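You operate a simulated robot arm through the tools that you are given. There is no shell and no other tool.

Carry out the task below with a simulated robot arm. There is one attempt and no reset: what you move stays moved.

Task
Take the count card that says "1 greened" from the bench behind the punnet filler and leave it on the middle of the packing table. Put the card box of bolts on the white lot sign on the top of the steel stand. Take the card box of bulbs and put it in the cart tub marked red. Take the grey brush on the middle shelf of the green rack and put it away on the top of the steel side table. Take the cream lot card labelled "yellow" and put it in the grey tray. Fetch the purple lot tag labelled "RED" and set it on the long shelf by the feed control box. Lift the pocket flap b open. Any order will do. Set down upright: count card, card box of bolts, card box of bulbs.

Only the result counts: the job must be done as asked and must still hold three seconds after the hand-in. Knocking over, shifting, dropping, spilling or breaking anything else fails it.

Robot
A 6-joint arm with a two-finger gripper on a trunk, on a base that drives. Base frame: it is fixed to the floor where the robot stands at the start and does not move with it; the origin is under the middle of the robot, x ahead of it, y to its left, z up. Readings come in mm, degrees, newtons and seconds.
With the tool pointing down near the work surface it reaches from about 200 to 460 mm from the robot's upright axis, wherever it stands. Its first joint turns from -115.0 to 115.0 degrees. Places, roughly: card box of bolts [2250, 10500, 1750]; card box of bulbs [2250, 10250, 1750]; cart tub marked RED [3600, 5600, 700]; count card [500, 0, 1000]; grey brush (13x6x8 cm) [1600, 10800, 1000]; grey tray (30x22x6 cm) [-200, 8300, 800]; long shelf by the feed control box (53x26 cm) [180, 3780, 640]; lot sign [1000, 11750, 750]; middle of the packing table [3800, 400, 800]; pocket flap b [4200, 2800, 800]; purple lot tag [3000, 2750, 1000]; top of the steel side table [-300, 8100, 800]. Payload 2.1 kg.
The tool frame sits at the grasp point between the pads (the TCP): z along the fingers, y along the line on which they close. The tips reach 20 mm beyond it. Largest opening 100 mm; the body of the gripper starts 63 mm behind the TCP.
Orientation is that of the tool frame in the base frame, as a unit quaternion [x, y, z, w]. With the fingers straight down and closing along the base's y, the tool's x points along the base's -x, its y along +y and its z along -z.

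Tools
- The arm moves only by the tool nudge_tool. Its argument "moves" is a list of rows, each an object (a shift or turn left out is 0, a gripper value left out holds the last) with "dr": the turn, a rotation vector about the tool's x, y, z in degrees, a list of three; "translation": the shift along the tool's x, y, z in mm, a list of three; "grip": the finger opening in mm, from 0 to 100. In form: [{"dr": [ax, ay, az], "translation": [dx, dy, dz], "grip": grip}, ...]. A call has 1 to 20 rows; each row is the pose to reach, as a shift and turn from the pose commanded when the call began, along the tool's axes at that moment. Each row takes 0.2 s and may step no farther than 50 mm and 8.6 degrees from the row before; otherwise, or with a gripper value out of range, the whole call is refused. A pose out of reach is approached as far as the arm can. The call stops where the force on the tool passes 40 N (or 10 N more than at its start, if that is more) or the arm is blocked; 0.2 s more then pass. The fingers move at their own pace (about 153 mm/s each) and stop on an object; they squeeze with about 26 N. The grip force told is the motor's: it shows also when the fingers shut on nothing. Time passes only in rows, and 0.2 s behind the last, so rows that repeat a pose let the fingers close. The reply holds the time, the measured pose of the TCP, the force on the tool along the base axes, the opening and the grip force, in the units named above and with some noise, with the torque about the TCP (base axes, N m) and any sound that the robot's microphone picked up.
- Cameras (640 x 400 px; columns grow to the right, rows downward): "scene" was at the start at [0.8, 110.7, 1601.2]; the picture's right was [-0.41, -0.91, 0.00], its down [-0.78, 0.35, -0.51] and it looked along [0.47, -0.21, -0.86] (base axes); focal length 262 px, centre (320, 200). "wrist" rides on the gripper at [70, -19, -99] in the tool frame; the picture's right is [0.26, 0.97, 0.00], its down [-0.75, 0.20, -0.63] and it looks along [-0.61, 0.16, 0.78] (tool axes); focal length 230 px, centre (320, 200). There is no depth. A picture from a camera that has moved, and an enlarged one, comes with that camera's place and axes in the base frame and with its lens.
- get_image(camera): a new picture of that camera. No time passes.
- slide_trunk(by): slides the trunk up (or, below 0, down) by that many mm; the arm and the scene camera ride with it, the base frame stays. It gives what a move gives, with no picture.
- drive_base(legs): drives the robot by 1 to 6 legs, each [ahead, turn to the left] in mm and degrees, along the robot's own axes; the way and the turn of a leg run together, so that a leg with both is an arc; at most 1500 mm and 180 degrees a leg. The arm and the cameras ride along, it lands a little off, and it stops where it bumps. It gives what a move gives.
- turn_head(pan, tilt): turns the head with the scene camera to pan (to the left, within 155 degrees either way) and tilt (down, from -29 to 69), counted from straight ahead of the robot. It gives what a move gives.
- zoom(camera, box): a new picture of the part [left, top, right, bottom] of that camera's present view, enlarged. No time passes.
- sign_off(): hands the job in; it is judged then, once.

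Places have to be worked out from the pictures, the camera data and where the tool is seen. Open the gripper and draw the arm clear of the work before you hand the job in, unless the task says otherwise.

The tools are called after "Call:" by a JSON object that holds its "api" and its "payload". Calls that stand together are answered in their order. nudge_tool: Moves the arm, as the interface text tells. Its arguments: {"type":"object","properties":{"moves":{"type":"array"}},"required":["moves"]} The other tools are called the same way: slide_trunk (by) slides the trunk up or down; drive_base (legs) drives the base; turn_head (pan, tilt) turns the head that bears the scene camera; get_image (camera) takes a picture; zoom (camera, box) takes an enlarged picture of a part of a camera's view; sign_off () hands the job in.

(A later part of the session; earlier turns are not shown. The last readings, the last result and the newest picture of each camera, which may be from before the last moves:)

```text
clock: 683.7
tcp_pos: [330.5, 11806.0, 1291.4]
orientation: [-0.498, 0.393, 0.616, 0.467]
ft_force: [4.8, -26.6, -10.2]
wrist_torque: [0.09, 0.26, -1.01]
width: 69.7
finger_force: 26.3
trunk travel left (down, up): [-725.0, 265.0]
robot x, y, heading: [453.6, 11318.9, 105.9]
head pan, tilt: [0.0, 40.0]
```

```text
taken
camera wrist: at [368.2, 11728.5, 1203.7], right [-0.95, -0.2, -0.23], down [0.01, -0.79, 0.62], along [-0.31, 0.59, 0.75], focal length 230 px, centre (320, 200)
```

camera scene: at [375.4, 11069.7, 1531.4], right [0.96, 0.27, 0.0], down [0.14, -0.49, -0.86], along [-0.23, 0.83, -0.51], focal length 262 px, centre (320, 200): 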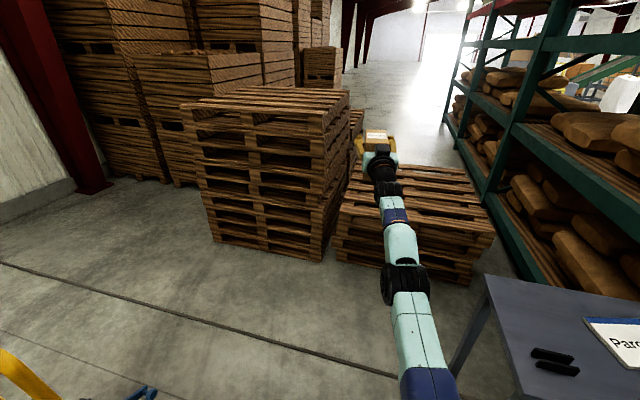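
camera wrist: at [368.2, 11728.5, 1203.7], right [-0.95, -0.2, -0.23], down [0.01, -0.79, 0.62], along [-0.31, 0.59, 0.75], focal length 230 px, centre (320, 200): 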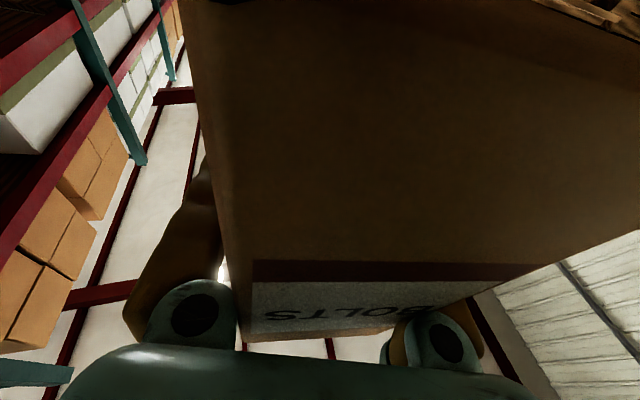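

Call:
{"api": "drive_base", "payload": {"legs": [[-100, 0]]}}

Call:
{"api": "get_image", "payload": {"camera": "scene"}}

```text
clock: 684.4
tcp_pos: [286.5, 11802.8, 1077.6]
orientation: [0.588, -0.439, -0.539, -0.412]
ft_force: [2.4, -43.7, -15.8]
wrist_torque: [-0.21, 0.3, -0.95]
width: 62.8
finger_force: 25.9
trunk travel left (down, up): [-725.0, 265.0]
robot x, y, heading: [455.8, 11306.7, 106.6]
head pan, tilt: [0.0, 40.0]
stopped in leg 1: the robot was blocked; the commanded pose is now the measured one
```

```text
taken
camera scene: at [373.1, 11046.3, 1529.4], right [0.96, 0.29, 0.01], down [0.15, -0.49, -0.86], along [-0.24, 0.82, -0.51], focal length 262 px, centre (320, 200)
```

scene: 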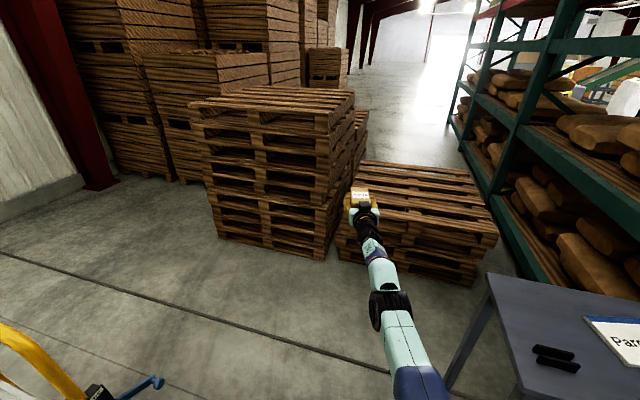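

The tool is being held at y≈11805 as if by an unseen barrier just beyond the seam, with the robot propped back. I retract the tool firmly toward the robot.

Call:
{"api": "nudge_tool", "payload": {"moves": [{"translation": [0, 0, -45]}, {"translation": [0, 0, -90]}, {"translation": [0, 0, -130]}]}}

Call:
{"api": "nudge_tool", "payload": {"moves": [{"translation": [0, 0, -45]}, {"translation": [0, 0, -90]}, {"translation": [0, 0, -130]}]}}

Call:
{"api": "get_image", "payload": {"camera": "scene"}}

```text
clock: 684.8
tcp_pos: [290.5, 11801.6, 999.9]
orientation: [0.611, -0.46, -0.509, -0.394]
ft_force: [0.6, -37.1, -16.3]
wrist_torque: [-0.53, 0.26, -0.74]
width: 63.5
finger_force: 25.5
trunk travel left (down, up): [-725.0, 265.0]
robot x, y, heading: [450.5, 11303.4, 107.1]
head pan, tilt: [0.0, 40.0]
stopped in row 1: the arm was blocked; the commanded pose is now the measured one
```

```text
clock: 685.1
tcp_pos: [296.7, 11800.8, 925.5]
orientation: [0.649, -0.489, -0.46, -0.357]
ft_force: [7.6, -46.3, 6.8]
wrist_torque: [1.01, -0.06, -1.33]
width: 63.6
finger_force: 25.6
out of reach, approached as far as the arm can: row 1
trunk travel left (down, up): [-725.0, 265.0]
robot x, y, heading: [454.2, 11303.2, 107.3]
head pan, tilt: [0.0, 40.0]
stopped in row 1: the arm was blocked; the commanded pose is now the measured one
```

```text
taken
camera scene: at [377.8, 11076.2, 1533.3], right [0.96, 0.29, 0.0], down [0.15, -0.5, -0.85], along [-0.25, 0.81, -0.53], focal length 262 px, centre (320, 200)
```

scene: 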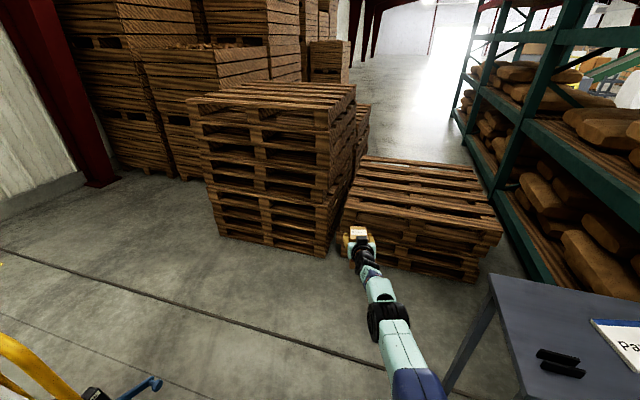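

Call:
{"api": "drive_base", "payload": {"legs": [[0, 30]]}}

Call:
{"api": "get_image", "payload": {"camera": "scene"}}

```text
clock: 686.9
tcp_pos: [-38.4, 11766.3, 889.6]
orientation: [0.749, -0.31, -0.537, -0.234]
ft_force: [-0.1, 1.5, -4.1]
wrist_torque: [0.07, 0.05, -0.01]
width: 62.1
finger_force: 26.1
trunk travel left (down, up): [-725.0, 265.0]
robot x, y, heading: [451.1, 11301.7, 136.3]
head pan, tilt: [0.0, 40.0]
```

```text
taken
camera scene: at [332.9, 11222.1, 1526.7], right [0.69, 0.72, 0.0], down [0.47, -0.45, -0.76], along [-0.55, 0.53, -0.65], focal length 262 px, centre (320, 200)
```

scene: 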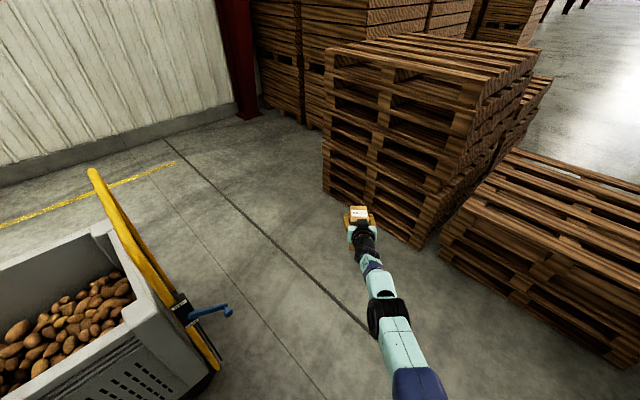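

Turning left freed it: the robot is level, no force, and the box is still held. I check the box in the gripper.

Call:
{"api": "get_image", "payload": {"camera": "wrist"}}

Call:
{"api": "zoom", "payload": {"camera": "scene", "box": [310, 180, 430, 280]}}

```text
taken
camera wrist: at [56.3, 11695.8, 855.4], right [-0.63, -0.73, -0.26], down [0.1, -0.41, 0.91], along [-0.77, 0.55, 0.33], focal length 230 px, centre (320, 200)
```

wrist: 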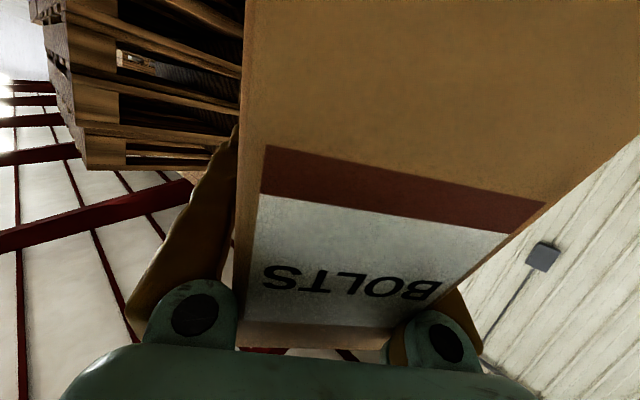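

```text
4.00 times, centred on (370, 230) of scene
camera zoom: at [332.9, 11222.1, 1526.7], right [0.69, 0.72, 0.0], down [0.47, -0.45, -0.76], along [-0.55, 0.53, -0.65], focal length 1046 px, centre (120, 80)
```

zoom: 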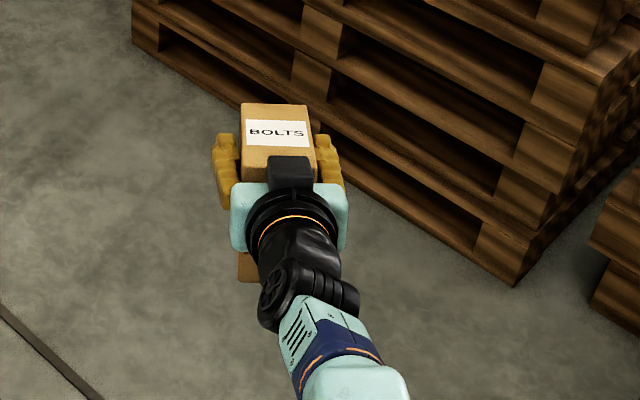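

The box slid back flush against the palm, so it will be upright when the tool is horizontal. I retract the stretched arm and level the tool.

Call:
{"api": "nudge_tool", "payload": {"moves": [{"translation": [0, 0, -30]}, {"translation": [0, 0, -65]}, {"translation": [0, 0, -100], "dr": [0, -2, 0]}, {"translation": [0, 0, -140], "dr": [0, -5, 0]}, {"translation": [0, 0, -180], "dr": [0, -8, 0]}, {"translation": [0, 0, -220], "dr": [0, -12, 0]}, {"translation": [0, 0, -250], "dr": [0, -16, 0]}, {"translation": [0, 0, -250], "dr": [0, -18, 0]}, {"translation": [0, 0, -250], "dr": [0, -18, 0]}]}}

Call:
{"api": "get_image", "payload": {"camera": "scene"}}

Call:
{"api": "get_image", "payload": {"camera": "wrist"}}

```text
clock: 688.9
tcp_pos: [41.8, 11670.0, 847.2]
orientation: [-0.534, 0.237, 0.751, 0.307]
ft_force: [-0.8, 0.3, -2.6]
wrist_torque: [0.0, 0.03, -0.01]
width: 60.2
finger_force: 26.2
out of reach, approached as far as the arm can: row 1, 2, 3, 4, 5, 6, 7, 8, 9
trunk travel left (down, up): [-725.0, 265.0]
robot x, y, heading: [451.7, 11302.6, 136.1]
head pan, tilt: [0.0, 40.0]
stopped in row 9: the arm was blocked; the commanded pose is now the measured one
```

```text
taken
camera scene: at [336.1, 11218.6, 1526.9], right [0.69, 0.72, 0.0], down [0.46, -0.45, -0.77], along [-0.55, 0.53, -0.64], focal length 262 px, centre (320, 200)
```

scene: 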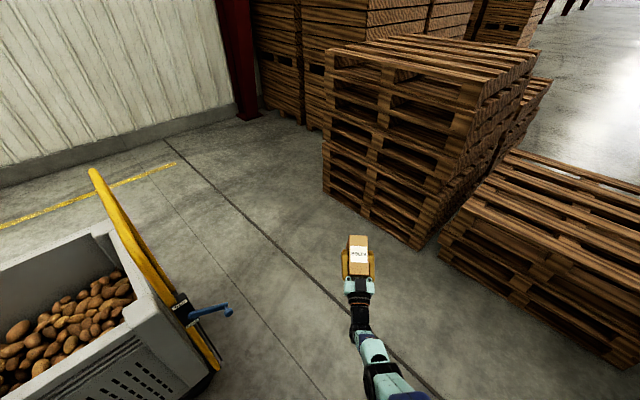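

```text
taken
camera wrist: at [104.4, 11628.7, 750.3], right [-0.75, -0.62, -0.22], down [0.45, -0.73, 0.52], along [-0.48, 0.29, 0.83], focal length 230 px, centre (320, 200)
```

wrist: 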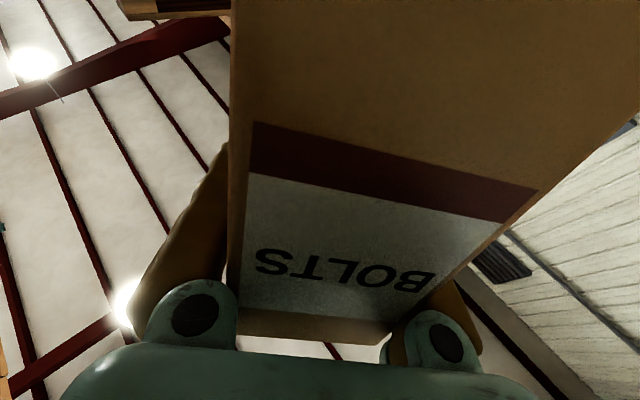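

The arm stretched through a singular pose. I try to bring the tool pitch back to level in place.

Call:
{"api": "nudge_tool", "payload": {"moves": [{"dr": [0, 4, 0]}, {"dr": [0, 8, 0]}, {"dr": [0, 12, 0]}, {"dr": [0, 16, 0]}, {"dr": [0, 16, 0]}]}}

Call:
{"api": "get_image", "payload": {"camera": "scene"}}

```text
clock: 690.0
tcp_pos: [23.4, 11683.7, 818.6]
orientation: [-0.608, 0.267, 0.692, 0.281]
ft_force: [0.1, -0.1, -2.4]
wrist_torque: [-0.01, 0.0, -0.02]
width: 59.9
finger_force: 25.8
out of reach, approached as far as the arm can: row 1, 2, 3, 4, 5
trunk travel left (down, up): [-725.0, 265.0]
robot x, y, heading: [456.0, 11297.0, 136.4]
head pan, tilt: [0.0, 40.0]
```

```text
taken
camera scene: at [337.1, 11217.3, 1526.8], right [0.69, 0.72, 0.0], down [0.46, -0.45, -0.77], along [-0.55, 0.53, -0.64], focal length 262 px, centre (320, 200)
```

scene: 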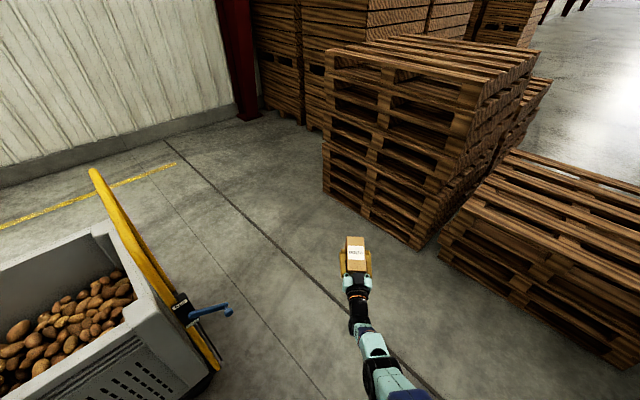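

Call:
{"api": "turn_head", "payload": {"pan": -20, "tilt": 60}}

Call:
{"api": "get_image", "payload": {"camera": "scene"}}

Call:
{"api": "get_image", "payload": {"camera": "wrist"}}

```text
clock: 690.9
tcp_pos: [24.1, 11684.2, 818.1]
orientation: [-0.609, 0.266, 0.693, 0.281]
ft_force: [0.2, 0.4, -1.4]
wrist_torque: [0.01, 0.0, 0.01]
width: 59.9
finger_force: 26.2
trunk travel left (down, up): [-725.0, 265.0]
robot x, y, heading: [453.6, 11300.5, 136.2]
head pan, tilt: [-20.0, 60.0]
```

```text
taken
camera scene: at [368.8, 11218.2, 1500.2], right [0.9, 0.44, 0.0], down [0.38, -0.78, -0.5], along [-0.22, 0.45, -0.87], focal length 262 px, centre (320, 200)
```

scene: 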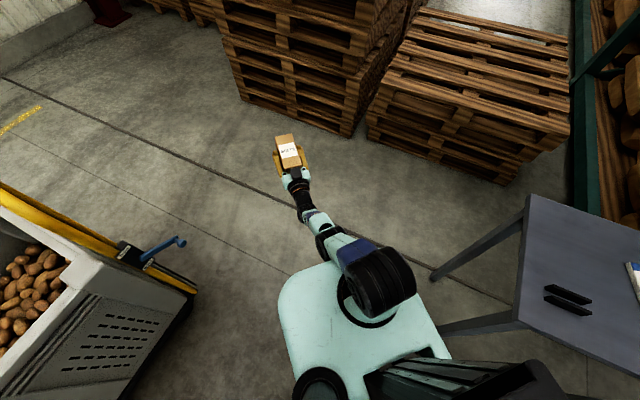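

```text
taken
camera wrist: at [98.3, 11630.0, 737.3], right [-0.72, -0.66, -0.23], down [0.37, -0.64, 0.68], along [-0.59, 0.4, 0.7], focal length 230 px, centre (320, 200)
```

wrist: 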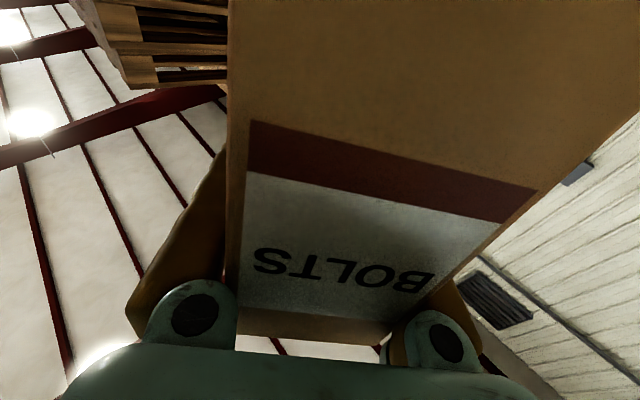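

Call:
{"api": "nudge_tool", "payload": {"moves": [{"translation": [-40, 1, 5], "dr": [0, 3, 0]}, {"translation": [-80, 2, 9], "dr": [0, 6, 0]}, {"translation": [-120, 3, 14], "dr": [0, 9, 0]}, {"translation": [-160, 4, 19], "dr": [0, 12, 0]}, {"translation": [-200, 5, 23], "dr": [0, 15, 0]}, {"translation": [-240, 6, 28], "dr": [0, 18, 0]}, {"translation": [-240, 6, 28], "dr": [0, 18, 0]}]}}

Call:
{"api": "get_image", "payload": {"camera": "scene"}}

```text
clock: 692.5
tcp_pos: [-62.3, 11772.1, 1000.0]
orientation: [0.706, -0.309, -0.589, -0.241]
ft_force: [-0.4, 0.1, -3.3]
wrist_torque: [0.02, 0.02, -0.01]
width: 60.1
finger_force: 26.4
out of reach, approached as far as the arm can: row 1, 2, 3, 4, 5, 6, 7
trunk travel left (down, up): [-725.0, 265.0]
robot x, y, heading: [454.0, 11304.8, 136.2]
head pan, tilt: [-20.0, 60.0]
```

```text
taken
camera scene: at [368.1, 11218.1, 1500.0], right [0.9, 0.44, 0.0], down [0.38, -0.78, -0.5], along [-0.22, 0.45, -0.87], focal length 262 px, centre (320, 200)
```

scene: 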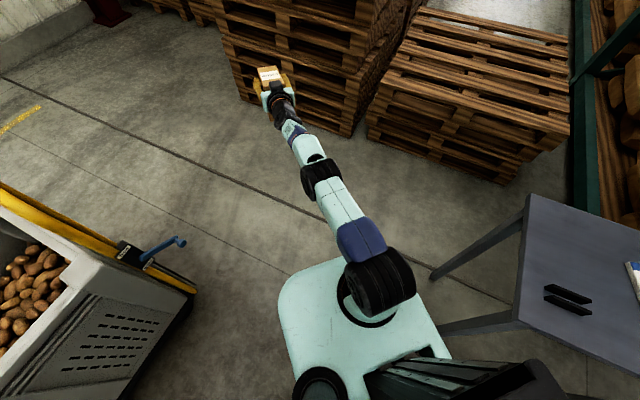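

Call:
{"api": "nudge_tool", "payload": {"moves": [{"translation": [-33, 0, -27]}, {"translation": [-66, 0, -54]}, {"translation": [-99, 0, -81]}, {"translation": [-132, 0, -108]}, {"translation": [-165, 0, -135]}, {"translation": [-198, 0, -161]}, {"translation": [-231, 0, -188]}, {"translation": [-264, 0, -215]}, {"translation": [-298, 0, -242]}, {"translation": [-298, 0, -242]}, {"translation": [-298, 0, -242]}]}}

Call:
{"api": "turn_head", "payload": {"pan": 0, "tilt": 40}}

Call:
{"api": "get_image", "payload": {"camera": "scene"}}

```text
clock: 694.9
tcp_pos: [62.6, 11649.0, 1345.6]
orientation: [0.708, -0.309, -0.589, -0.238]
ft_force: [-0.4, -0.1, -2.4]
wrist_torque: [0.01, -0.02, -0.01]
width: 59.9
finger_force: 25.8
out of reach, approached as far as the arm can: row 9, 10, 11
trunk travel left (down, up): [-725.0, 265.0]
robot x, y, heading: [452.6, 11303.4, 136.0]
head pan, tilt: [-20.0, 60.0]
```

```text
clock: 695.7
tcp_pos: [62.7, 11649.5, 1344.6]
orientation: [0.708, -0.309, -0.589, -0.238]
ft_force: [0.0, 0.4, -2.8]
wrist_torque: [0.03, 0.01, -0.01]
width: 59.9
finger_force: 26.0
trunk travel left (down, up): [-725.0, 265.0]
robot x, y, heading: [454.5, 11300.5, 136.0]
head pan, tilt: [0.0, 40.0]
```

```text
taken
camera scene: at [337.2, 11217.5, 1526.8], right [0.69, 0.72, 0.0], down [0.46, -0.45, -0.77], along [-0.55, 0.53, -0.64], focal length 262 px, centre (320, 200)
```

scene: 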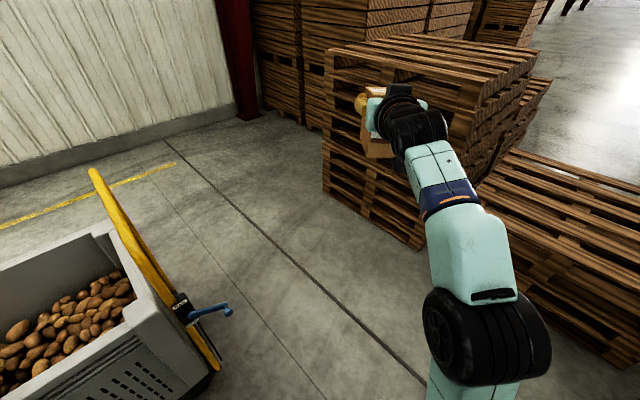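

The arm is back in its normal elbow-up posture with the box held. I bring it in and level the tool (horizontal → box upright).

Call:
{"api": "nudge_tool", "payload": {"moves": [{"translation": [34, 0, -18], "dr": [0, -2, 0]}, {"translation": [68, 0, -36], "dr": [0, -4, 0]}, {"translation": [102, 0, -54], "dr": [0, -6, 0]}, {"translation": [136, 0, -72], "dr": [0, -8, 0]}, {"translation": [170, 0, -89], "dr": [0, -11, 0]}, {"translation": [170, 0, -89], "dr": [0, -11, 0]}, {"translation": [170, 0, -89], "dr": [0, -11, 0]}]}}

Call:
{"api": "get_image", "payload": {"camera": "scene"}}

Call:
{"api": "get_image", "payload": {"camera": "wrist"}}

```text
clock: 697.3
tcp_pos: [134.0, 11566.5, 1202.2]
orientation: [-0.65, 0.284, 0.654, 0.263]
ft_force: [-0.7, 0.2, -2.3]
wrist_torque: [0.0, -0.02, 0.0]
width: 59.7
finger_force: 25.5
out of reach, approached as far as the arm can: row 4, 5, 6, 7
trunk travel left (down, up): [-725.0, 265.0]
robot x, y, heading: [455.5, 11300.8, 136.4]
head pan, tilt: [0.0, 40.0]
```

```text
taken
camera scene: at [337.0, 11217.0, 1526.8], right [0.69, 0.72, 0.0], down [0.46, -0.44, -0.77], along [-0.55, 0.53, -0.64], focal length 262 px, centre (320, 200)
```

scene: 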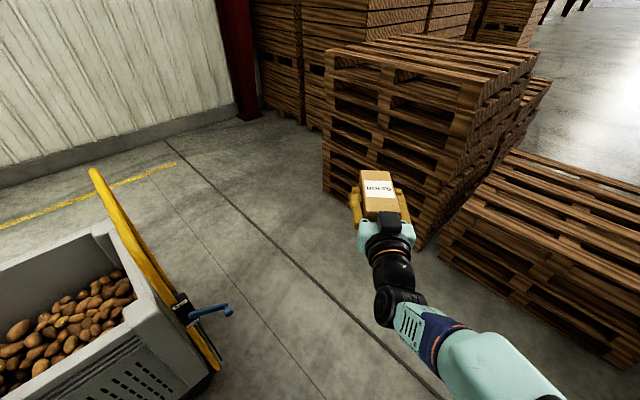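

```text
taken
camera wrist: at [216.1, 11506.2, 1132.9], right [-0.69, -0.68, -0.23], down [0.31, -0.57, 0.76], along [-0.65, 0.45, 0.61], focal length 230 px, centre (320, 200)
```

wrist: 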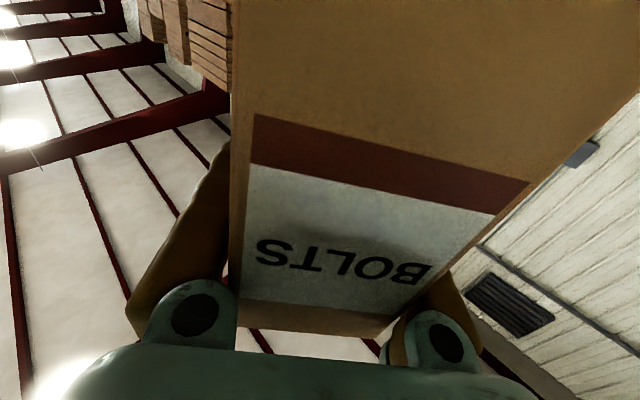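

The tool is level and the box upright, its bottom 79 mm below the TCP. I'll approach the stand from the south, staying clear of the barrier (y<11860): back up to the south-east, then turn north.

Call:
{"api": "drive_base", "payload": {"legs": [[-600, 0], [0, -68]]}}

Call:
{"api": "turn_head", "payload": {"pan": 0, "tilt": 40}}

Call:
{"api": "get_image", "payload": {"camera": "scene"}}

```text
clock: 703.6
tcp_pos: [1003.3, 11292.7, 1202.3]
orientation: [-0.383, 0.597, 0.398, 0.582]
ft_force: [0.4, 0.5, -2.4]
wrist_torque: [-0.01, 0.01, -0.01]
width: 59.4
finger_force: 26.2
trunk travel left (down, up): [-725.0, 265.0]
robot x, y, heading: [880.5, 10896.8, 68.4]
head pan, tilt: [0.0, 40.0]
```

```text
clock: 704.2
tcp_pos: [1003.7, 11290.9, 1201.1]
orientation: [-0.383, 0.597, 0.397, 0.583]
ft_force: [-0.1, -0.7, -2.1]
wrist_torque: [0.02, -0.03, 0.04]
width: 59.7
finger_force: 26.3
trunk travel left (down, up): [-725.0, 265.0]
robot x, y, heading: [879.1, 10895.5, 68.9]
head pan, tilt: [0.0, 40.0]
```

```text
taken
camera scene: at [758.5, 10968.4, 1526.9], right [0.93, -0.36, 0.0], down [-0.23, -0.6, -0.77], along [0.28, 0.71, -0.64], focal length 262 px, centre (320, 200)
```

scene: 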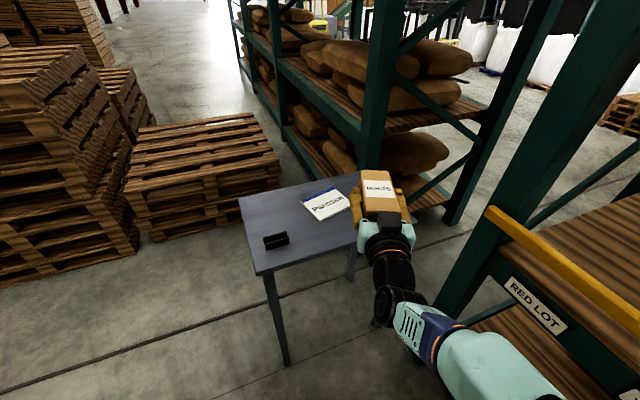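

The sign lies at about x 1000–1145, y 11605–11775, on the stand top at z≈840. I move to (1095, 11215) facing north.

Call:
{"api": "drive_base", "payload": {"legs": [[0, -12.7], [380, 0], [0, 34]]}}

Call:
{"api": "turn_head", "payload": {"pan": 0, "tilt": 50}}

Call:
{"api": "get_image", "payload": {"camera": "scene"}}

```text
clock: 709.1
tcp_pos: [1073.8, 11632.4, 1201.9]
orientation: [-0.485, 0.517, 0.497, 0.501]
ft_force: [0.2, -0.5, -2.7]
wrist_torque: [0.0, 0.03, 0.02]
width: 60.0
finger_force: 26.1
trunk travel left (down, up): [-725.0, 265.0]
robot x, y, heading: [1099.1, 11217.0, 89.7]
head pan, tilt: [0.0, 40.0]
```

```text
clock: 709.8
tcp_pos: [1074.2, 11631.9, 1201.5]
orientation: [-0.485, 0.517, 0.496, 0.502]
ft_force: [0.0, 0.3, -2.3]
wrist_torque: [-0.01, 0.02, -0.01]
width: 59.6
finger_force: 26.2
trunk travel left (down, up): [-725.0, 265.0]
robot x, y, heading: [1101.9, 11220.2, 89.4]
head pan, tilt: [0.0, 50.0]
```

```text
taken
camera scene: at [960.4, 11234.9, 1512.7], right [1.0, -0.01, 0.0], down [-0.01, -0.77, -0.64], along [0.0, 0.64, -0.77], focal length 262 px, centre (320, 200)
```

scene: 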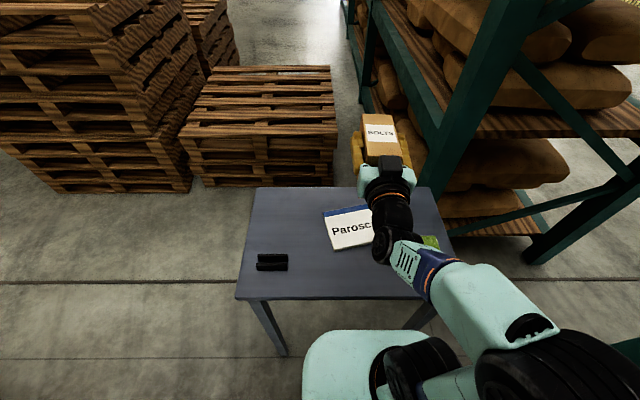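

Sign centre ≈ (1065, 11690), yawed ~10°, so the 60×120 mm box fits on it. I lower the trunk 200 mm and move above it, trimming 1.6° of roll.

Call:
{"api": "slide_trunk", "payload": {"by": -200}}

Call:
{"api": "nudge_tool", "payload": {"moves": [{"translation": [0, 5, 20], "dr": [0, 0, -0.8]}, {"translation": [0, 8, 40], "dr": [0, 0, -1.6]}, {"translation": [0, 11, 61], "dr": [0, 0, -1.6]}, {"translation": [0, 11, 61], "dr": [0, 0, -1.6]}, {"translation": [0, 11, 61], "dr": [0, 0, -1.6]}]}}

Call:
{"api": "get_image", "payload": {"camera": "scene"}}

Call:
{"api": "zoom", "payload": {"camera": "scene", "box": [280, 100, 460, 260]}}

```text
clock: 712.0
tcp_pos: [1074.0, 11630.3, 1003.3]
orientation: [-0.485, 0.517, 0.497, 0.501]
ft_force: [-0.4, 0.0, -2.3]
wrist_torque: [-0.04, 0.0, 0.0]
width: 59.9
finger_force: 25.9
trunk travel left (down, up): [-525.0, 465.0]
robot x, y, heading: [1105.7, 11216.2, 89.7]
head pan, tilt: [0.0, 50.0]
```

```text
clock: 713.2
tcp_pos: [1067.0, 11691.3, 1003.5]
orientation: [-0.492, 0.511, 0.489, 0.508]
ft_force: [0.5, 0.2, -2.5]
wrist_torque: [-0.04, 0.01, -0.04]
width: 59.7
finger_force: 26.4
trunk travel left (down, up): [-525.0, 465.0]
robot x, y, heading: [1101.9, 11216.6, 89.6]
head pan, tilt: [0.0, 50.0]
```

```text
taken
camera scene: at [960.4, 11235.1, 1312.7], right [1.0, -0.01, 0.0], down [-0.01, -0.77, -0.64], along [0.0, 0.64, -0.77], focal length 262 px, centre (320, 200)
```

scene: 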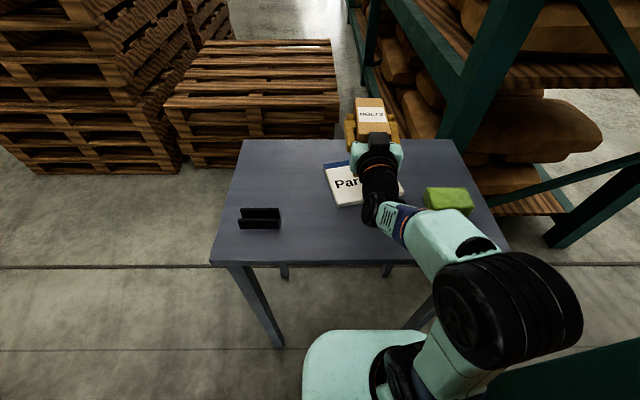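

```text
2.50 times, centred on (370, 180) of scene
camera zoom: at [960.4, 11235.1, 1312.7], right [1.0, -0.01, 0.0], down [-0.01, -0.77, -0.64], along [0.0, 0.64, -0.77], focal length 654 px, centre (195, 250)
```

zoom: 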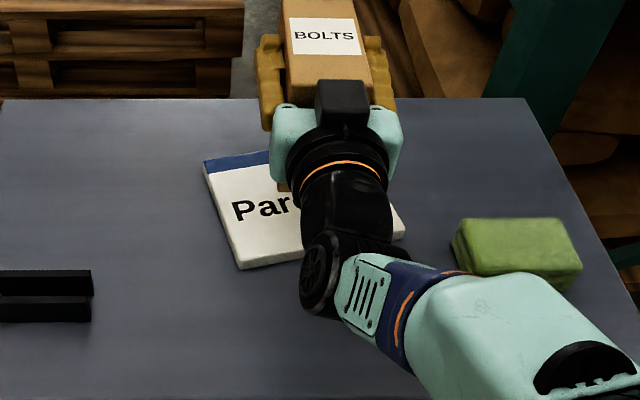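

The wrist camera hangs lower than the box bottom, so I pitch the tool 8° down (box's front edge lower) to keep it clear of the stand, centre over the sign and lower.

Call:
{"api": "nudge_tool", "payload": {"moves": [{"translation": [0, 0, 6], "dr": [0, 4, 0]}, {"translation": [0, 0, 6], "dr": [0, 8, 0]}, {"translation": [25, 0, 6], "dr": [0, 8, 0]}, {"translation": [45, 0, 6], "dr": [0, 8, 0]}, {"translation": [55, 0, 6], "dr": [0, 8, 0]}, {"translation": [55, 0, 6], "dr": [0, 8, 0]}]}}

Call:
{"api": "get_image", "payload": {"camera": "wrist"}}

Call:
{"api": "zoom", "payload": {"camera": "scene", "box": [280, 100, 460, 260]}}

```text
clock: 714.6
tcp_pos: [1064.9, 11691.5, 953.1]
orientation: [-0.522, 0.542, 0.457, 0.475]
ft_force: [0.5, -8.7, 20.1]
wrist_torque: [0.6, -0.27, -0.11]
width: 60.3
finger_force: 25.5
trunk travel left (down, up): [-525.0, 465.0]
robot x, y, heading: [1103.3, 11216.6, 89.8]
head pan, tilt: [0.0, 50.0]
```

```text
taken
camera wrist: at [1080.9, 11583.5, 897.6], right [-0.97, 0.0, -0.26], down [-0.22, -0.52, 0.83], along [-0.13, 0.86, 0.5], focal length 230 px, centre (320, 200)
```

wrist: 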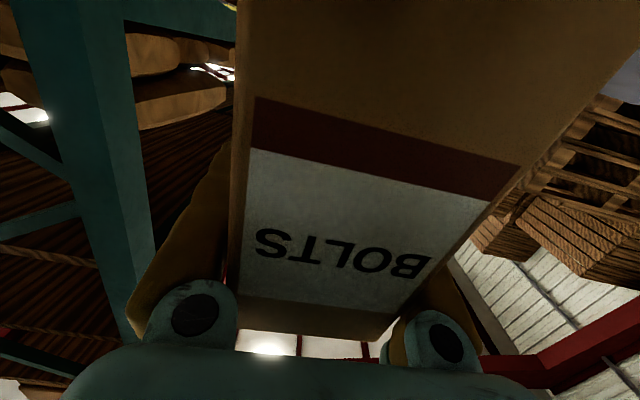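

```text
2.50 times, centred on (370, 180) of scene
camera zoom: at [960.6, 11226.8, 1313.1], right [1.0, -0.01, 0.0], down [-0.01, -0.76, -0.65], along [0.0, 0.65, -0.76], focal length 654 px, centre (195, 250)
```

zoom: 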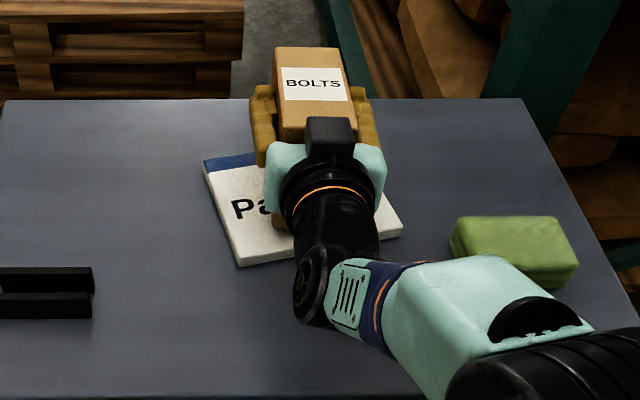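

Contact with the sign at TCP z≈953 (20 N). I ease up, reduce the pitch to about 4° for a gentler release and touch down again.

Call:
{"api": "nudge_tool", "payload": {"moves": [{"translation": [-4, 0, 0]}, {"translation": [-4, 0, 0], "dr": [0, -2, 0]}, {"translation": [-4, 0, 0], "dr": [0, -4, 0]}, {"translation": [-4, 0, 0], "dr": [0, -4, 0]}]}}

Call:
{"api": "nudge_tool", "payload": {"moves": [{"translation": [2, 0, 0]}, {"translation": [4, 0, 0]}, {"translation": [4, 0, 0]}]}}

```text
clock: 715.6
tcp_pos: [1066.1, 11696.9, 948.8]
orientation: [-0.51, 0.528, 0.472, 0.489]
ft_force: [-0.5, -1.1, -2.9]
wrist_torque: [-0.01, 0.01, 0.0]
width: 60.0
finger_force: 26.0
trunk travel left (down, up): [-525.0, 465.0]
robot x, y, heading: [1099.6, 11214.1, 89.7]
head pan, tilt: [0.0, 50.0]
```

```text
clock: 716.4
tcp_pos: [1066.0, 11696.9, 948.0]
orientation: [-0.507, 0.527, 0.473, 0.491]
ft_force: [0.0, 3.1, 7.3]
wrist_torque: [0.67, 0.14, 0.02]
width: 59.6
finger_force: 26.4
trunk travel left (down, up): [-525.0, 465.0]
robot x, y, heading: [1100.8, 11219.1, 89.6]
head pan, tilt: [0.0, 50.0]
```

Contact at the front edge again. I level the last ~3–4° and touch down once more.

Call:
{"api": "nudge_tool", "payload": {"moves": [{"translation": [-4, 0, 0]}, {"translation": [-4, 0, 0], "dr": [0, -2, 0]}, {"translation": [-3, 0, 0], "dr": [0, -3.5, 0]}, {"translation": [-3, 0, 0], "dr": [0, -3.5, 0]}]}}

Call:
{"api": "nudge_tool", "payload": {"moves": [{"translation": [2, 0, 0]}, {"translation": [4, 0, 0]}, {"translation": [4, 0, 0]}]}}

Call:
{"api": "nudge_tool", "payload": {"moves": [{"translation": [2, 0, 0]}, {"translation": [4, 0, 0]}, {"translation": [4, 0, 0]}]}}

```text
clock: 717.4
tcp_pos: [1066.9, 11697.4, 951.0]
orientation: [-0.493, 0.512, 0.488, 0.507]
ft_force: [0.8, -0.7, 7.1]
wrist_torque: [-0.61, 0.22, 0.04]
width: 59.6
finger_force: 25.9
trunk travel left (down, up): [-525.0, 465.0]
robot x, y, heading: [1099.9, 11217.5, 89.6]
head pan, tilt: [0.0, 50.0]
```

```text
clock: 718.2
tcp_pos: [1066.0, 11698.3, 947.6]
orientation: [-0.491, 0.51, 0.49, 0.508]
ft_force: [-0.5, 12.9, 30.6]
wrist_torque: [-0.86, 0.06, -0.03]
width: 60.1
finger_force: 26.1
trunk travel left (down, up): [-525.0, 465.0]
robot x, y, heading: [1101.0, 11214.7, 89.6]
head pan, tilt: [0.0, 50.0]
```

```text
clock: 718.7
tcp_pos: [1066.7, 11696.2, 949.8]
orientation: [-0.49, 0.509, 0.491, 0.51]
ft_force: [-1.4, -1.9, 12.1]
wrist_torque: [-1.88, -0.15, -0.12]
width: 59.6
finger_force: 25.7
trunk travel left (down, up): [-525.0, 465.0]
robot x, y, heading: [1101.6, 11218.3, 89.6]
head pan, tilt: [0.0, 50.0]
stopped in row 2: the force on the tool passed its limit at 45 N (the readings are from after the stop); the commanded pose is now the measured one
```

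Front edge touches at 4°, rear edge at 0°: the box is flat at about 2°. I set that and touch down.

Call:
{"api": "nudge_tool", "payload": {"moves": [{"translation": [-4, 0, 0]}, {"translation": [-4, 0, 0], "dr": [0, 2, 0]}, {"translation": [-4, 0, 0], "dr": [0, 2, 0]}]}}

Call:
{"api": "nudge_tool", "payload": {"moves": [{"translation": [1.5, 0, 0]}, {"translation": [3, 0, 0]}, {"translation": [3, 0, 0]}]}}

```text
clock: 719.5
tcp_pos: [1066.7, 11699.5, 950.6]
orientation: [-0.5, 0.519, 0.481, 0.499]
ft_force: [0.2, -0.1, -2.2]
wrist_torque: [-0.03, 0.0, -0.01]
width: 59.4
finger_force: 25.9
trunk travel left (down, up): [-525.0, 465.0]
robot x, y, heading: [1100.0, 11215.8, 89.4]
head pan, tilt: [0.0, 50.0]
```

```text
clock: 720.3
tcp_pos: [1066.1, 11698.6, 947.4]
orientation: [-0.5, 0.519, 0.481, 0.5]
ft_force: [-0.1, 0.2, -3.0]
wrist_torque: [-0.02, -0.02, -0.02]
width: 59.5
finger_force: 25.9
trunk travel left (down, up): [-525.0, 465.0]
robot x, y, heading: [1100.8, 11216.3, 89.8]
head pan, tilt: [0.0, 50.0]
```

Call:
{"api": "nudge_tool", "payload": {"moves": [{"translation": [1, 0, 0]}, {"translation": [2, 0, 0]}, {"translation": [2, 0, 0]}]}}

Call:
{"api": "nudge_tool", "payload": {"moves": [{"translation": [1, 0, 0]}, {"translation": [2, 0, 0]}, {"translation": [2, 0, 0]}]}}

```text
clock: 721.1
tcp_pos: [1066.6, 11698.7, 945.5]
orientation: [-0.5, 0.519, 0.481, 0.499]
ft_force: [-0.9, 1.5, 2.0]
wrist_torque: [0.38, 0.0, 0.02]
width: 59.6
finger_force: 25.8
trunk travel left (down, up): [-525.0, 465.0]
robot x, y, heading: [1102.7, 11217.7, 89.7]
head pan, tilt: [0.0, 50.0]
```

```text
clock: 721.9
tcp_pos: [1066.9, 11699.0, 944.9]
orientation: [-0.498, 0.518, 0.483, 0.501]
ft_force: [0.6, 4.9, 20.0]
wrist_torque: [-0.97, -0.01, 0.02]
width: 59.8
finger_force: 26.1
trunk travel left (down, up): [-525.0, 465.0]
robot x, y, heading: [1100.5, 11214.7, 89.5]
head pan, tilt: [0.0, 50.0]
```

Flat contact. Ease slightly and open the fingers.

Call:
{"api": "nudge_tool", "payload": {"moves": [{"translation": [-1, 0, 0]}, {"translation": [-1, 0, 0], "grip": 63}, {"translation": [-1, 0, 0], "grip": 68}, {"translation": [-1, 0, 0], "grip": 76}, {"translation": [-1, 0, 0], "grip": 80}, {"translation": [-1, 0, 0], "grip": 80}]}}

Call:
{"api": "get_image", "payload": {"camera": "wrist"}}

Call:
{"api": "zoom", "payload": {"camera": "scene", "box": [280, 100, 460, 260]}}

```text
clock: 723.3
tcp_pos: [1066.5, 11698.4, 943.9]
orientation: [-0.5, 0.52, 0.48, 0.5]
ft_force: [-0.7, -0.1, -0.3]
wrist_torque: [0.02, -0.02, -0.02]
width: 79.9
finger_force: 0.1
trunk travel left (down, up): [-525.0, 465.0]
robot x, y, heading: [1103.7, 11215.7, 89.7]
head pan, tilt: [0.0, 50.0]
```

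```text
taken
camera wrist: at [1081.6, 11596.2, 879.3], right [-0.97, 0.03, -0.26], down [-0.22, -0.59, 0.77], along [-0.13, 0.81, 0.58], focal length 230 px, centre (320, 200)
```

wrist: 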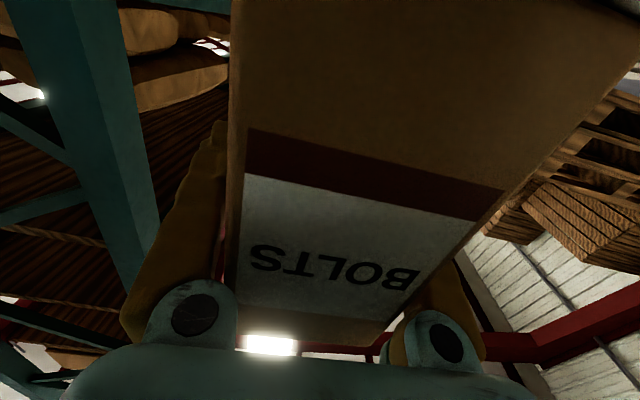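

```text
2.50 times, centred on (370, 180) of scene
camera zoom: at [960.5, 11234.7, 1312.7], right [1.0, -0.01, 0.0], down [-0.01, -0.77, -0.64], along [0.0, 0.64, -0.77], focal length 654 px, centre (195, 250)
```

zoom: 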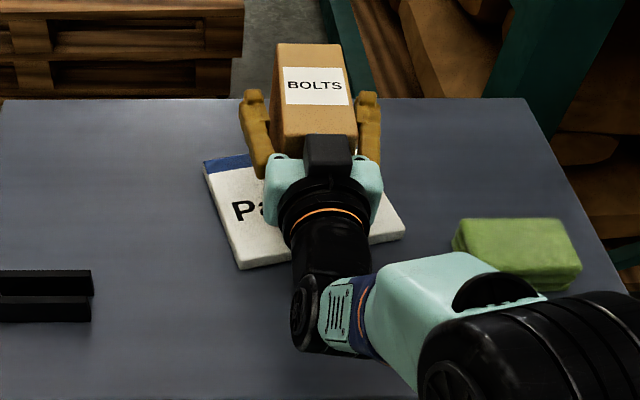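

Box stands upright. Withdraw straight back.

Call:
{"api": "nudge_tool", "payload": {"moves": [{"translation": [0, 0, -15]}, {"translation": [0, 0, -35]}, {"translation": [0, 0, -60]}, {"translation": [0, 0, -90]}, {"translation": [0, 0, -120]}, {"translation": [0, 0, -120]}]}}

Call:
{"api": "get_image", "payload": {"camera": "wrist"}}

Call:
{"api": "get_image", "payload": {"camera": "scene"}}

```text
clock: 724.7
tcp_pos: [1042.0, 11630.3, 979.8]
orientation: [-0.5, 0.519, 0.481, 0.5]
ft_force: [-0.1, 0.7, -0.5]
wrist_torque: [0.01, 0.0, 0.06]
width: 80.1
finger_force: 0.0
out of reach, approached as far as the arm can: row 3, 4, 5, 6
trunk travel left (down, up): [-525.0, 465.0]
robot x, y, heading: [1099.4, 11219.3, 89.8]
head pan, tilt: [0.0, 50.0]
```

```text
taken
camera wrist: at [1057.2, 11527.6, 914.4], right [-0.97, 0.03, -0.26], down [-0.22, -0.59, 0.77], along [-0.13, 0.81, 0.58], focal length 230 px, centre (320, 200)
```

wrist: 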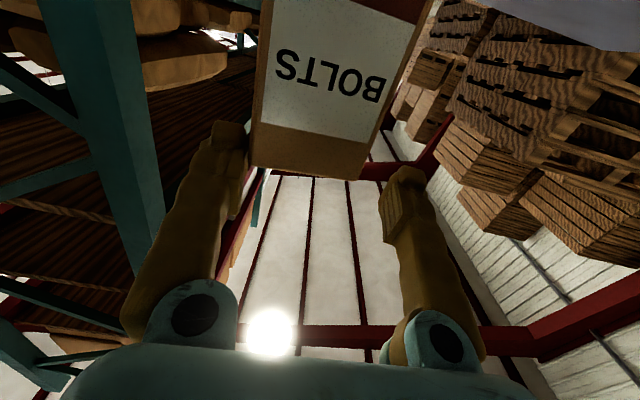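

```text
taken
camera scene: at [960.5, 11234.7, 1312.7], right [1.0, -0.01, 0.0], down [-0.01, -0.77, -0.64], along [0.0, 0.64, -0.77], focal length 262 px, centre (320, 200)
```

scene: 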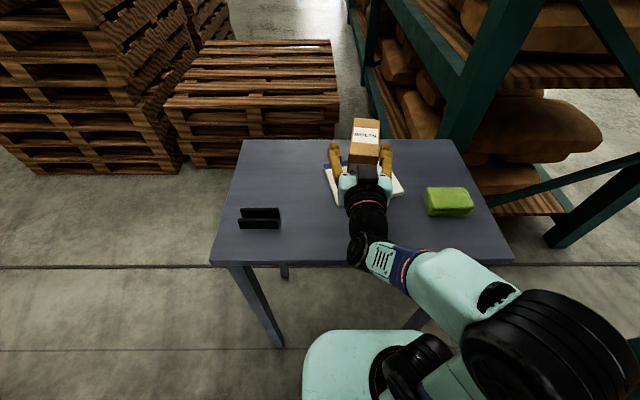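

The arm neared its inner limit, so I back the base away instead.

Call:
{"api": "drive_base", "payload": {"legs": [[-200, 0]]}}

Call:
{"api": "get_image", "payload": {"camera": "scene"}}

Call:
{"api": "zoom", "payload": {"camera": "scene", "box": [280, 40, 460, 200]}}

```text
clock: 726.3
tcp_pos: [1040.6, 11431.8, 980.2]
orientation: [-0.5, 0.519, 0.481, 0.499]
ft_force: [0.7, -0.3, 0.9]
wrist_torque: [-0.03, -0.02, 0.02]
width: 80.1
finger_force: 0.0
trunk travel left (down, up): [-525.0, 465.0]
robot x, y, heading: [1098.3, 11017.9, 89.7]
head pan, tilt: [0.0, 50.0]
```

```text
taken
camera scene: at [959.1, 11034.6, 1312.7], right [1.0, -0.01, 0.0], down [-0.01, -0.77, -0.64], along [0.0, 0.64, -0.77], focal length 262 px, centre (320, 200)
```

scene: 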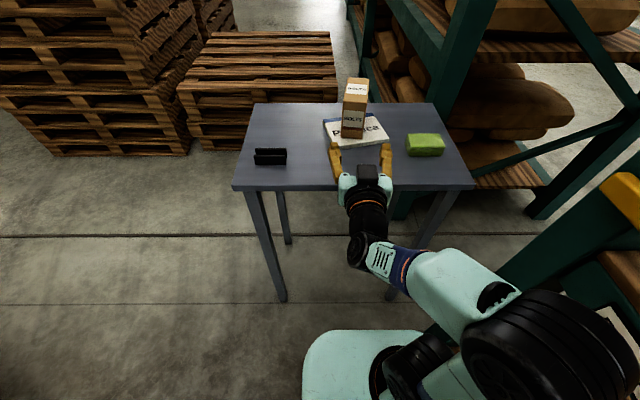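

```text
2.50 times, centred on (370, 120) of scene
camera zoom: at [959.1, 11034.6, 1312.7], right [1.0, -0.01, 0.0], down [-0.01, -0.77, -0.64], along [0.0, 0.64, -0.77], focal length 654 px, centre (195, 400)
```

zoom: 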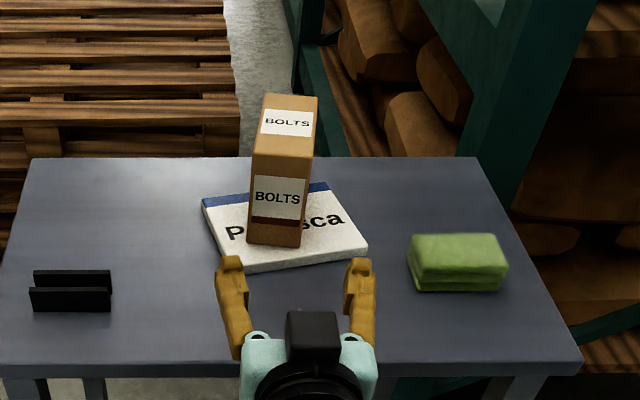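

BOLTS stands upright on the Parosca sign. Now back for BULBS via the same long route; first raise the trunk and travel south.

Call:
{"api": "slide_trunk", "payload": {"by": 200}}

Call:
{"api": "drive_base", "payload": {"legs": [[0, 156], [1220, 0], [0, 24]]}}

```text
clock: 728.5
tcp_pos: [1041.0, 11431.7, 1179.2]
orientation: [-0.5, 0.519, 0.481, 0.5]
ft_force: [-0.9, 0.3, 0.3]
wrist_torque: [0.0, 0.01, 0.05]
width: 80.0
finger_force: 0.0
trunk travel left (down, up): [-725.0, 265.0]
robot x, y, heading: [1099.9, 11019.1, 89.8]
head pan, tilt: [0.0, 50.0]
```

```text
clock: 742.3
tcp_pos: [642.1, 9479.3, 1178.7]
orientation: [0.522, 0.497, -0.502, 0.478]
ft_force: [0.0, 0.6, 0.0]
wrist_torque: [0.0, 0.02, -0.01]
width: 79.9
finger_force: 0.1
trunk travel left (down, up): [-725.0, 265.0]
robot x, y, heading: [587.5, 9893.1, -91.1]
head pan, tilt: [0.0, 50.0]
```

Call:
{"api": "drive_base", "payload": {"legs": [[0, 9], [1000, 0], [1000, 0]]}}

```text
clock: 753.1
tcp_pos: [1057.5, 7488.6, 1180.5]
orientation: [0.469, 0.547, -0.451, 0.526]
ft_force: [0.0, -0.5, -0.7]
wrist_torque: [0.03, -0.01, -0.01]
width: 80.1
finger_force: 0.0
trunk travel left (down, up): [-725.0, 265.0]
robot x, y, heading: [921.3, 7882.0, -79.3]
head pan, tilt: [0.0, 50.0]
```

Call:
{"api": "drive_base", "payload": {"legs": [[0, -12.6], [1000, 0], [1000, 0]]}}

```text
clock: 763.8
tcp_pos: [882.7, 5482.1, 1179.5]
orientation: [0.528, 0.49, -0.509, 0.471]
ft_force: [-0.5, -0.3, 0.3]
wrist_torque: [0.02, 0.01, 0.0]
width: 80.2
finger_force: 0.0
trunk travel left (down, up): [-725.0, 265.0]
robot x, y, heading: [840.0, 5895.7, -92.8]
head pan, tilt: [0.0, 50.0]
```

Call:
{"api": "drive_base", "payload": {"legs": [[0, 83.2], [1180, 0], [0, 22], [920, 0]]}}

```text
clock: 778.9
tcp_pos: [3286.6, 6051.8, 1178.5]
orientation: [-0.063, 0.718, 0.06, 0.69]
ft_force: [0.8, -0.5, 0.1]
wrist_torque: [0.03, 0.0, -0.01]
width: 79.9
finger_force: 0.0
trunk travel left (down, up): [-725.0, 265.0]
robot x, y, heading: [2896.6, 5902.9, 11.7]
head pan, tilt: [0.0, 50.0]
```

I pass by the tub cart now; a look at its labels.

Call:
{"api": "turn_head", "payload": {"pan": -35, "tilt": 35}}

Call:
{"api": "get_image", "payload": {"camera": "scene"}}

Call:
{"api": "zoom", "payload": {"camera": "scene", "box": [200, 100, 460, 300]}}

```text
clock: 779.9
tcp_pos: [3287.3, 6051.0, 1180.3]
orientation: [-0.063, 0.718, 0.061, 0.69]
ft_force: [0.1, -0.2, 0.0]
wrist_torque: [0.01, -0.01, 0.02]
width: 80.0
finger_force: 0.1
trunk travel left (down, up): [-725.0, 265.0]
robot x, y, heading: [2895.3, 5907.1, 11.7]
head pan, tilt: [-35.0, 35.0]
```

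```text
taken
camera scene: at [2889.4, 5994.9, 1534.4], right [-0.39, -0.92, 0.0], down [-0.53, 0.23, -0.82], along [0.75, -0.32, -0.57], focal length 262 px, centre (320, 200)
```

scene: 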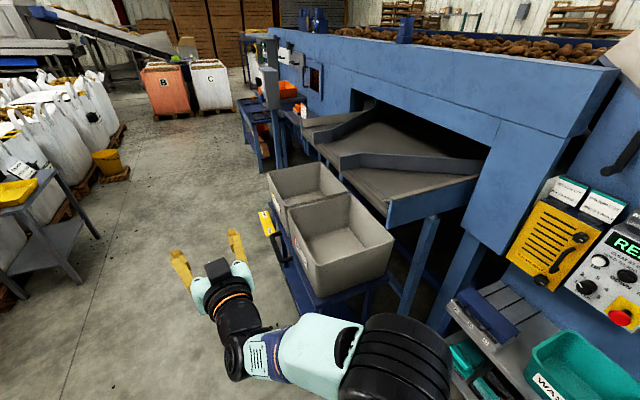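

```text
2.00 times, centred on (330, 200) of scene
camera zoom: at [2889.4, 5994.9, 1534.4], right [-0.39, -0.92, 0.0], down [-0.53, 0.23, -0.82], along [0.75, -0.32, -0.57], focal length 523 px, centre (300, 200)
```

zoom: 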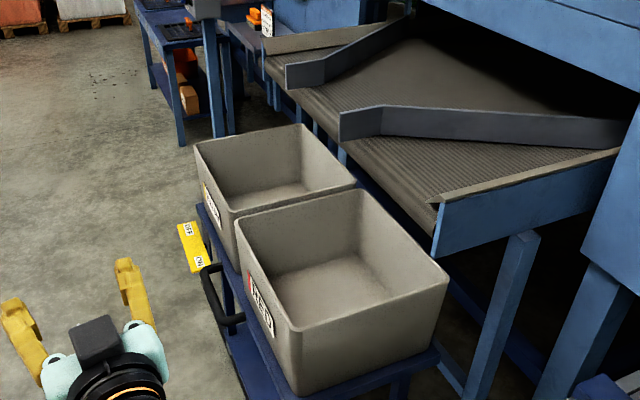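

The nearer tub seems marked RED. I continue to the rack's back for BULBS.

Call:
{"api": "drive_base", "payload": {"legs": [[0, 60.4], [1150, 0], [0, 18], [1000, 0]]}}

```text
clock: 794.4
tcp_pos: [3225.7, 8453.3, 1179.4]
orientation: [-0.499, 0.52, 0.48, 0.5]
ft_force: [-0.4, 0.0, 1.0]
wrist_torque: [0.01, -0.02, -0.01]
width: 80.1
finger_force: 0.0
trunk travel left (down, up): [-725.0, 265.0]
robot x, y, heading: [3282.6, 8041.7, 89.1]
head pan, tilt: [-35.0, 35.0]
```

Call:
{"api": "drive_base", "payload": {"legs": [[0, 0.7], [1100, 0], [1075, 0], [0, 90.5]]}}

Call:
{"api": "slide_trunk", "payload": {"by": 265}}

Call:
{"api": "turn_head", "payload": {"pan": 0, "tilt": 15}}

Call:
{"api": "get_image", "payload": {"camera": "scene"}}

```text
clock: 809.4
tcp_pos: [2902.2, 10158.1, 1179.4]
orientation: [0.721, -0.014, -0.693, -0.013]
ft_force: [-0.7, 0.7, 0.1]
wrist_torque: [-0.02, -0.02, -0.01]
width: 79.9
finger_force: 0.1
trunk travel left (down, up): [-725.0, 265.0]
robot x, y, heading: [3314.2, 10218.5, 179.4]
head pan, tilt: [-35.0, 35.0]
```

```text
clock: 812.1
tcp_pos: [2901.2, 10157.5, 1444.4]
orientation: [0.721, -0.014, -0.693, -0.013]
ft_force: [-0.5, 0.4, -0.6]
wrist_torque: [0.03, 0.0, -0.03]
width: 80.0
finger_force: 0.0
trunk travel left (down, up): [-990.0, 0.0]
robot x, y, heading: [3313.0, 10214.1, 179.4]
head pan, tilt: [-35.0, 35.0]
```

```text
clock: 813.1
tcp_pos: [2901.2, 10157.5, 1444.4]
orientation: [0.721, -0.015, -0.693, -0.014]
ft_force: [0.6, -0.1, 0.0]
wrist_torque: [-0.01, -0.02, -0.01]
width: 80.0
finger_force: 0.0
trunk travel left (down, up): [-990.0, 0.0]
robot x, y, heading: [3312.3, 10217.1, 179.5]
head pan, tilt: [0.0, 15.0]
```

```text
taken
camera scene: at [3277.7, 10075.1, 1831.4], right [0.01, 1.0, 0.0], down [0.26, 0.0, -0.97], along [-0.97, 0.01, -0.26], focal length 262 px, centre (320, 200)
```

scene: 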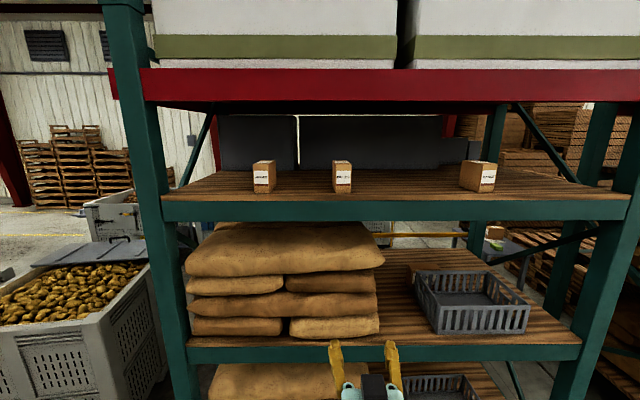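

Now in front of BULBS. I raise the arm to z≈1672 with the tool ~14° below horizontal and yaw trimmed, aligned at y≈10172.

Call:
{"api": "nudge_tool", "payload": {"moves": [{"translation": [-38, -3, 0], "dr": [-0.4, 2, 0], "grip": 90}, {"translation": [-76, -5, 0], "dr": [-0.8, 4, 0]}, {"translation": [-114, -8, 0], "dr": [-1.2, 6, 0]}, {"translation": [-152, -10, 0], "dr": [-1.6, 8, 0]}, {"translation": [-190, -13, 0], "dr": [-2, 10, 0]}, {"translation": [-228, -15, 0], "dr": [-2.2, 11.5, 0]}, {"translation": [-228, -15, 0], "dr": [-2.2, 11.5, 0]}]}}

Call:
{"api": "get_image", "payload": {"camera": "wrist"}}

```text
clock: 814.7
tcp_pos: [2891.0, 10171.2, 1672.3]
orientation: [0.787, -0.002, -0.617, 0.001]
ft_force: [-0.1, -0.5, 0.6]
wrist_torque: [0.02, 0.02, 0.0]
width: 90.1
finger_force: 0.0
out of reach, approached as far as the arm can: row 2, 3, 4
trunk travel left (down, up): [-990.0, 0.0]
robot x, y, heading: [3315.2, 10215.6, 179.5]
head pan, tilt: [0.0, 15.0]
```

```text
taken
camera wrist: at [3004.8, 10189.2, 1628.5], right [0.06, -0.97, -0.25], down [0.43, -0.2, 0.88], along [-0.9, -0.16, 0.41], focal length 230 px, centre (320, 200)
```

wrist: 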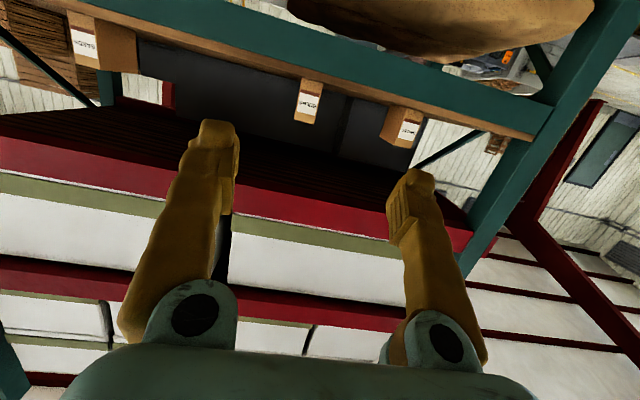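

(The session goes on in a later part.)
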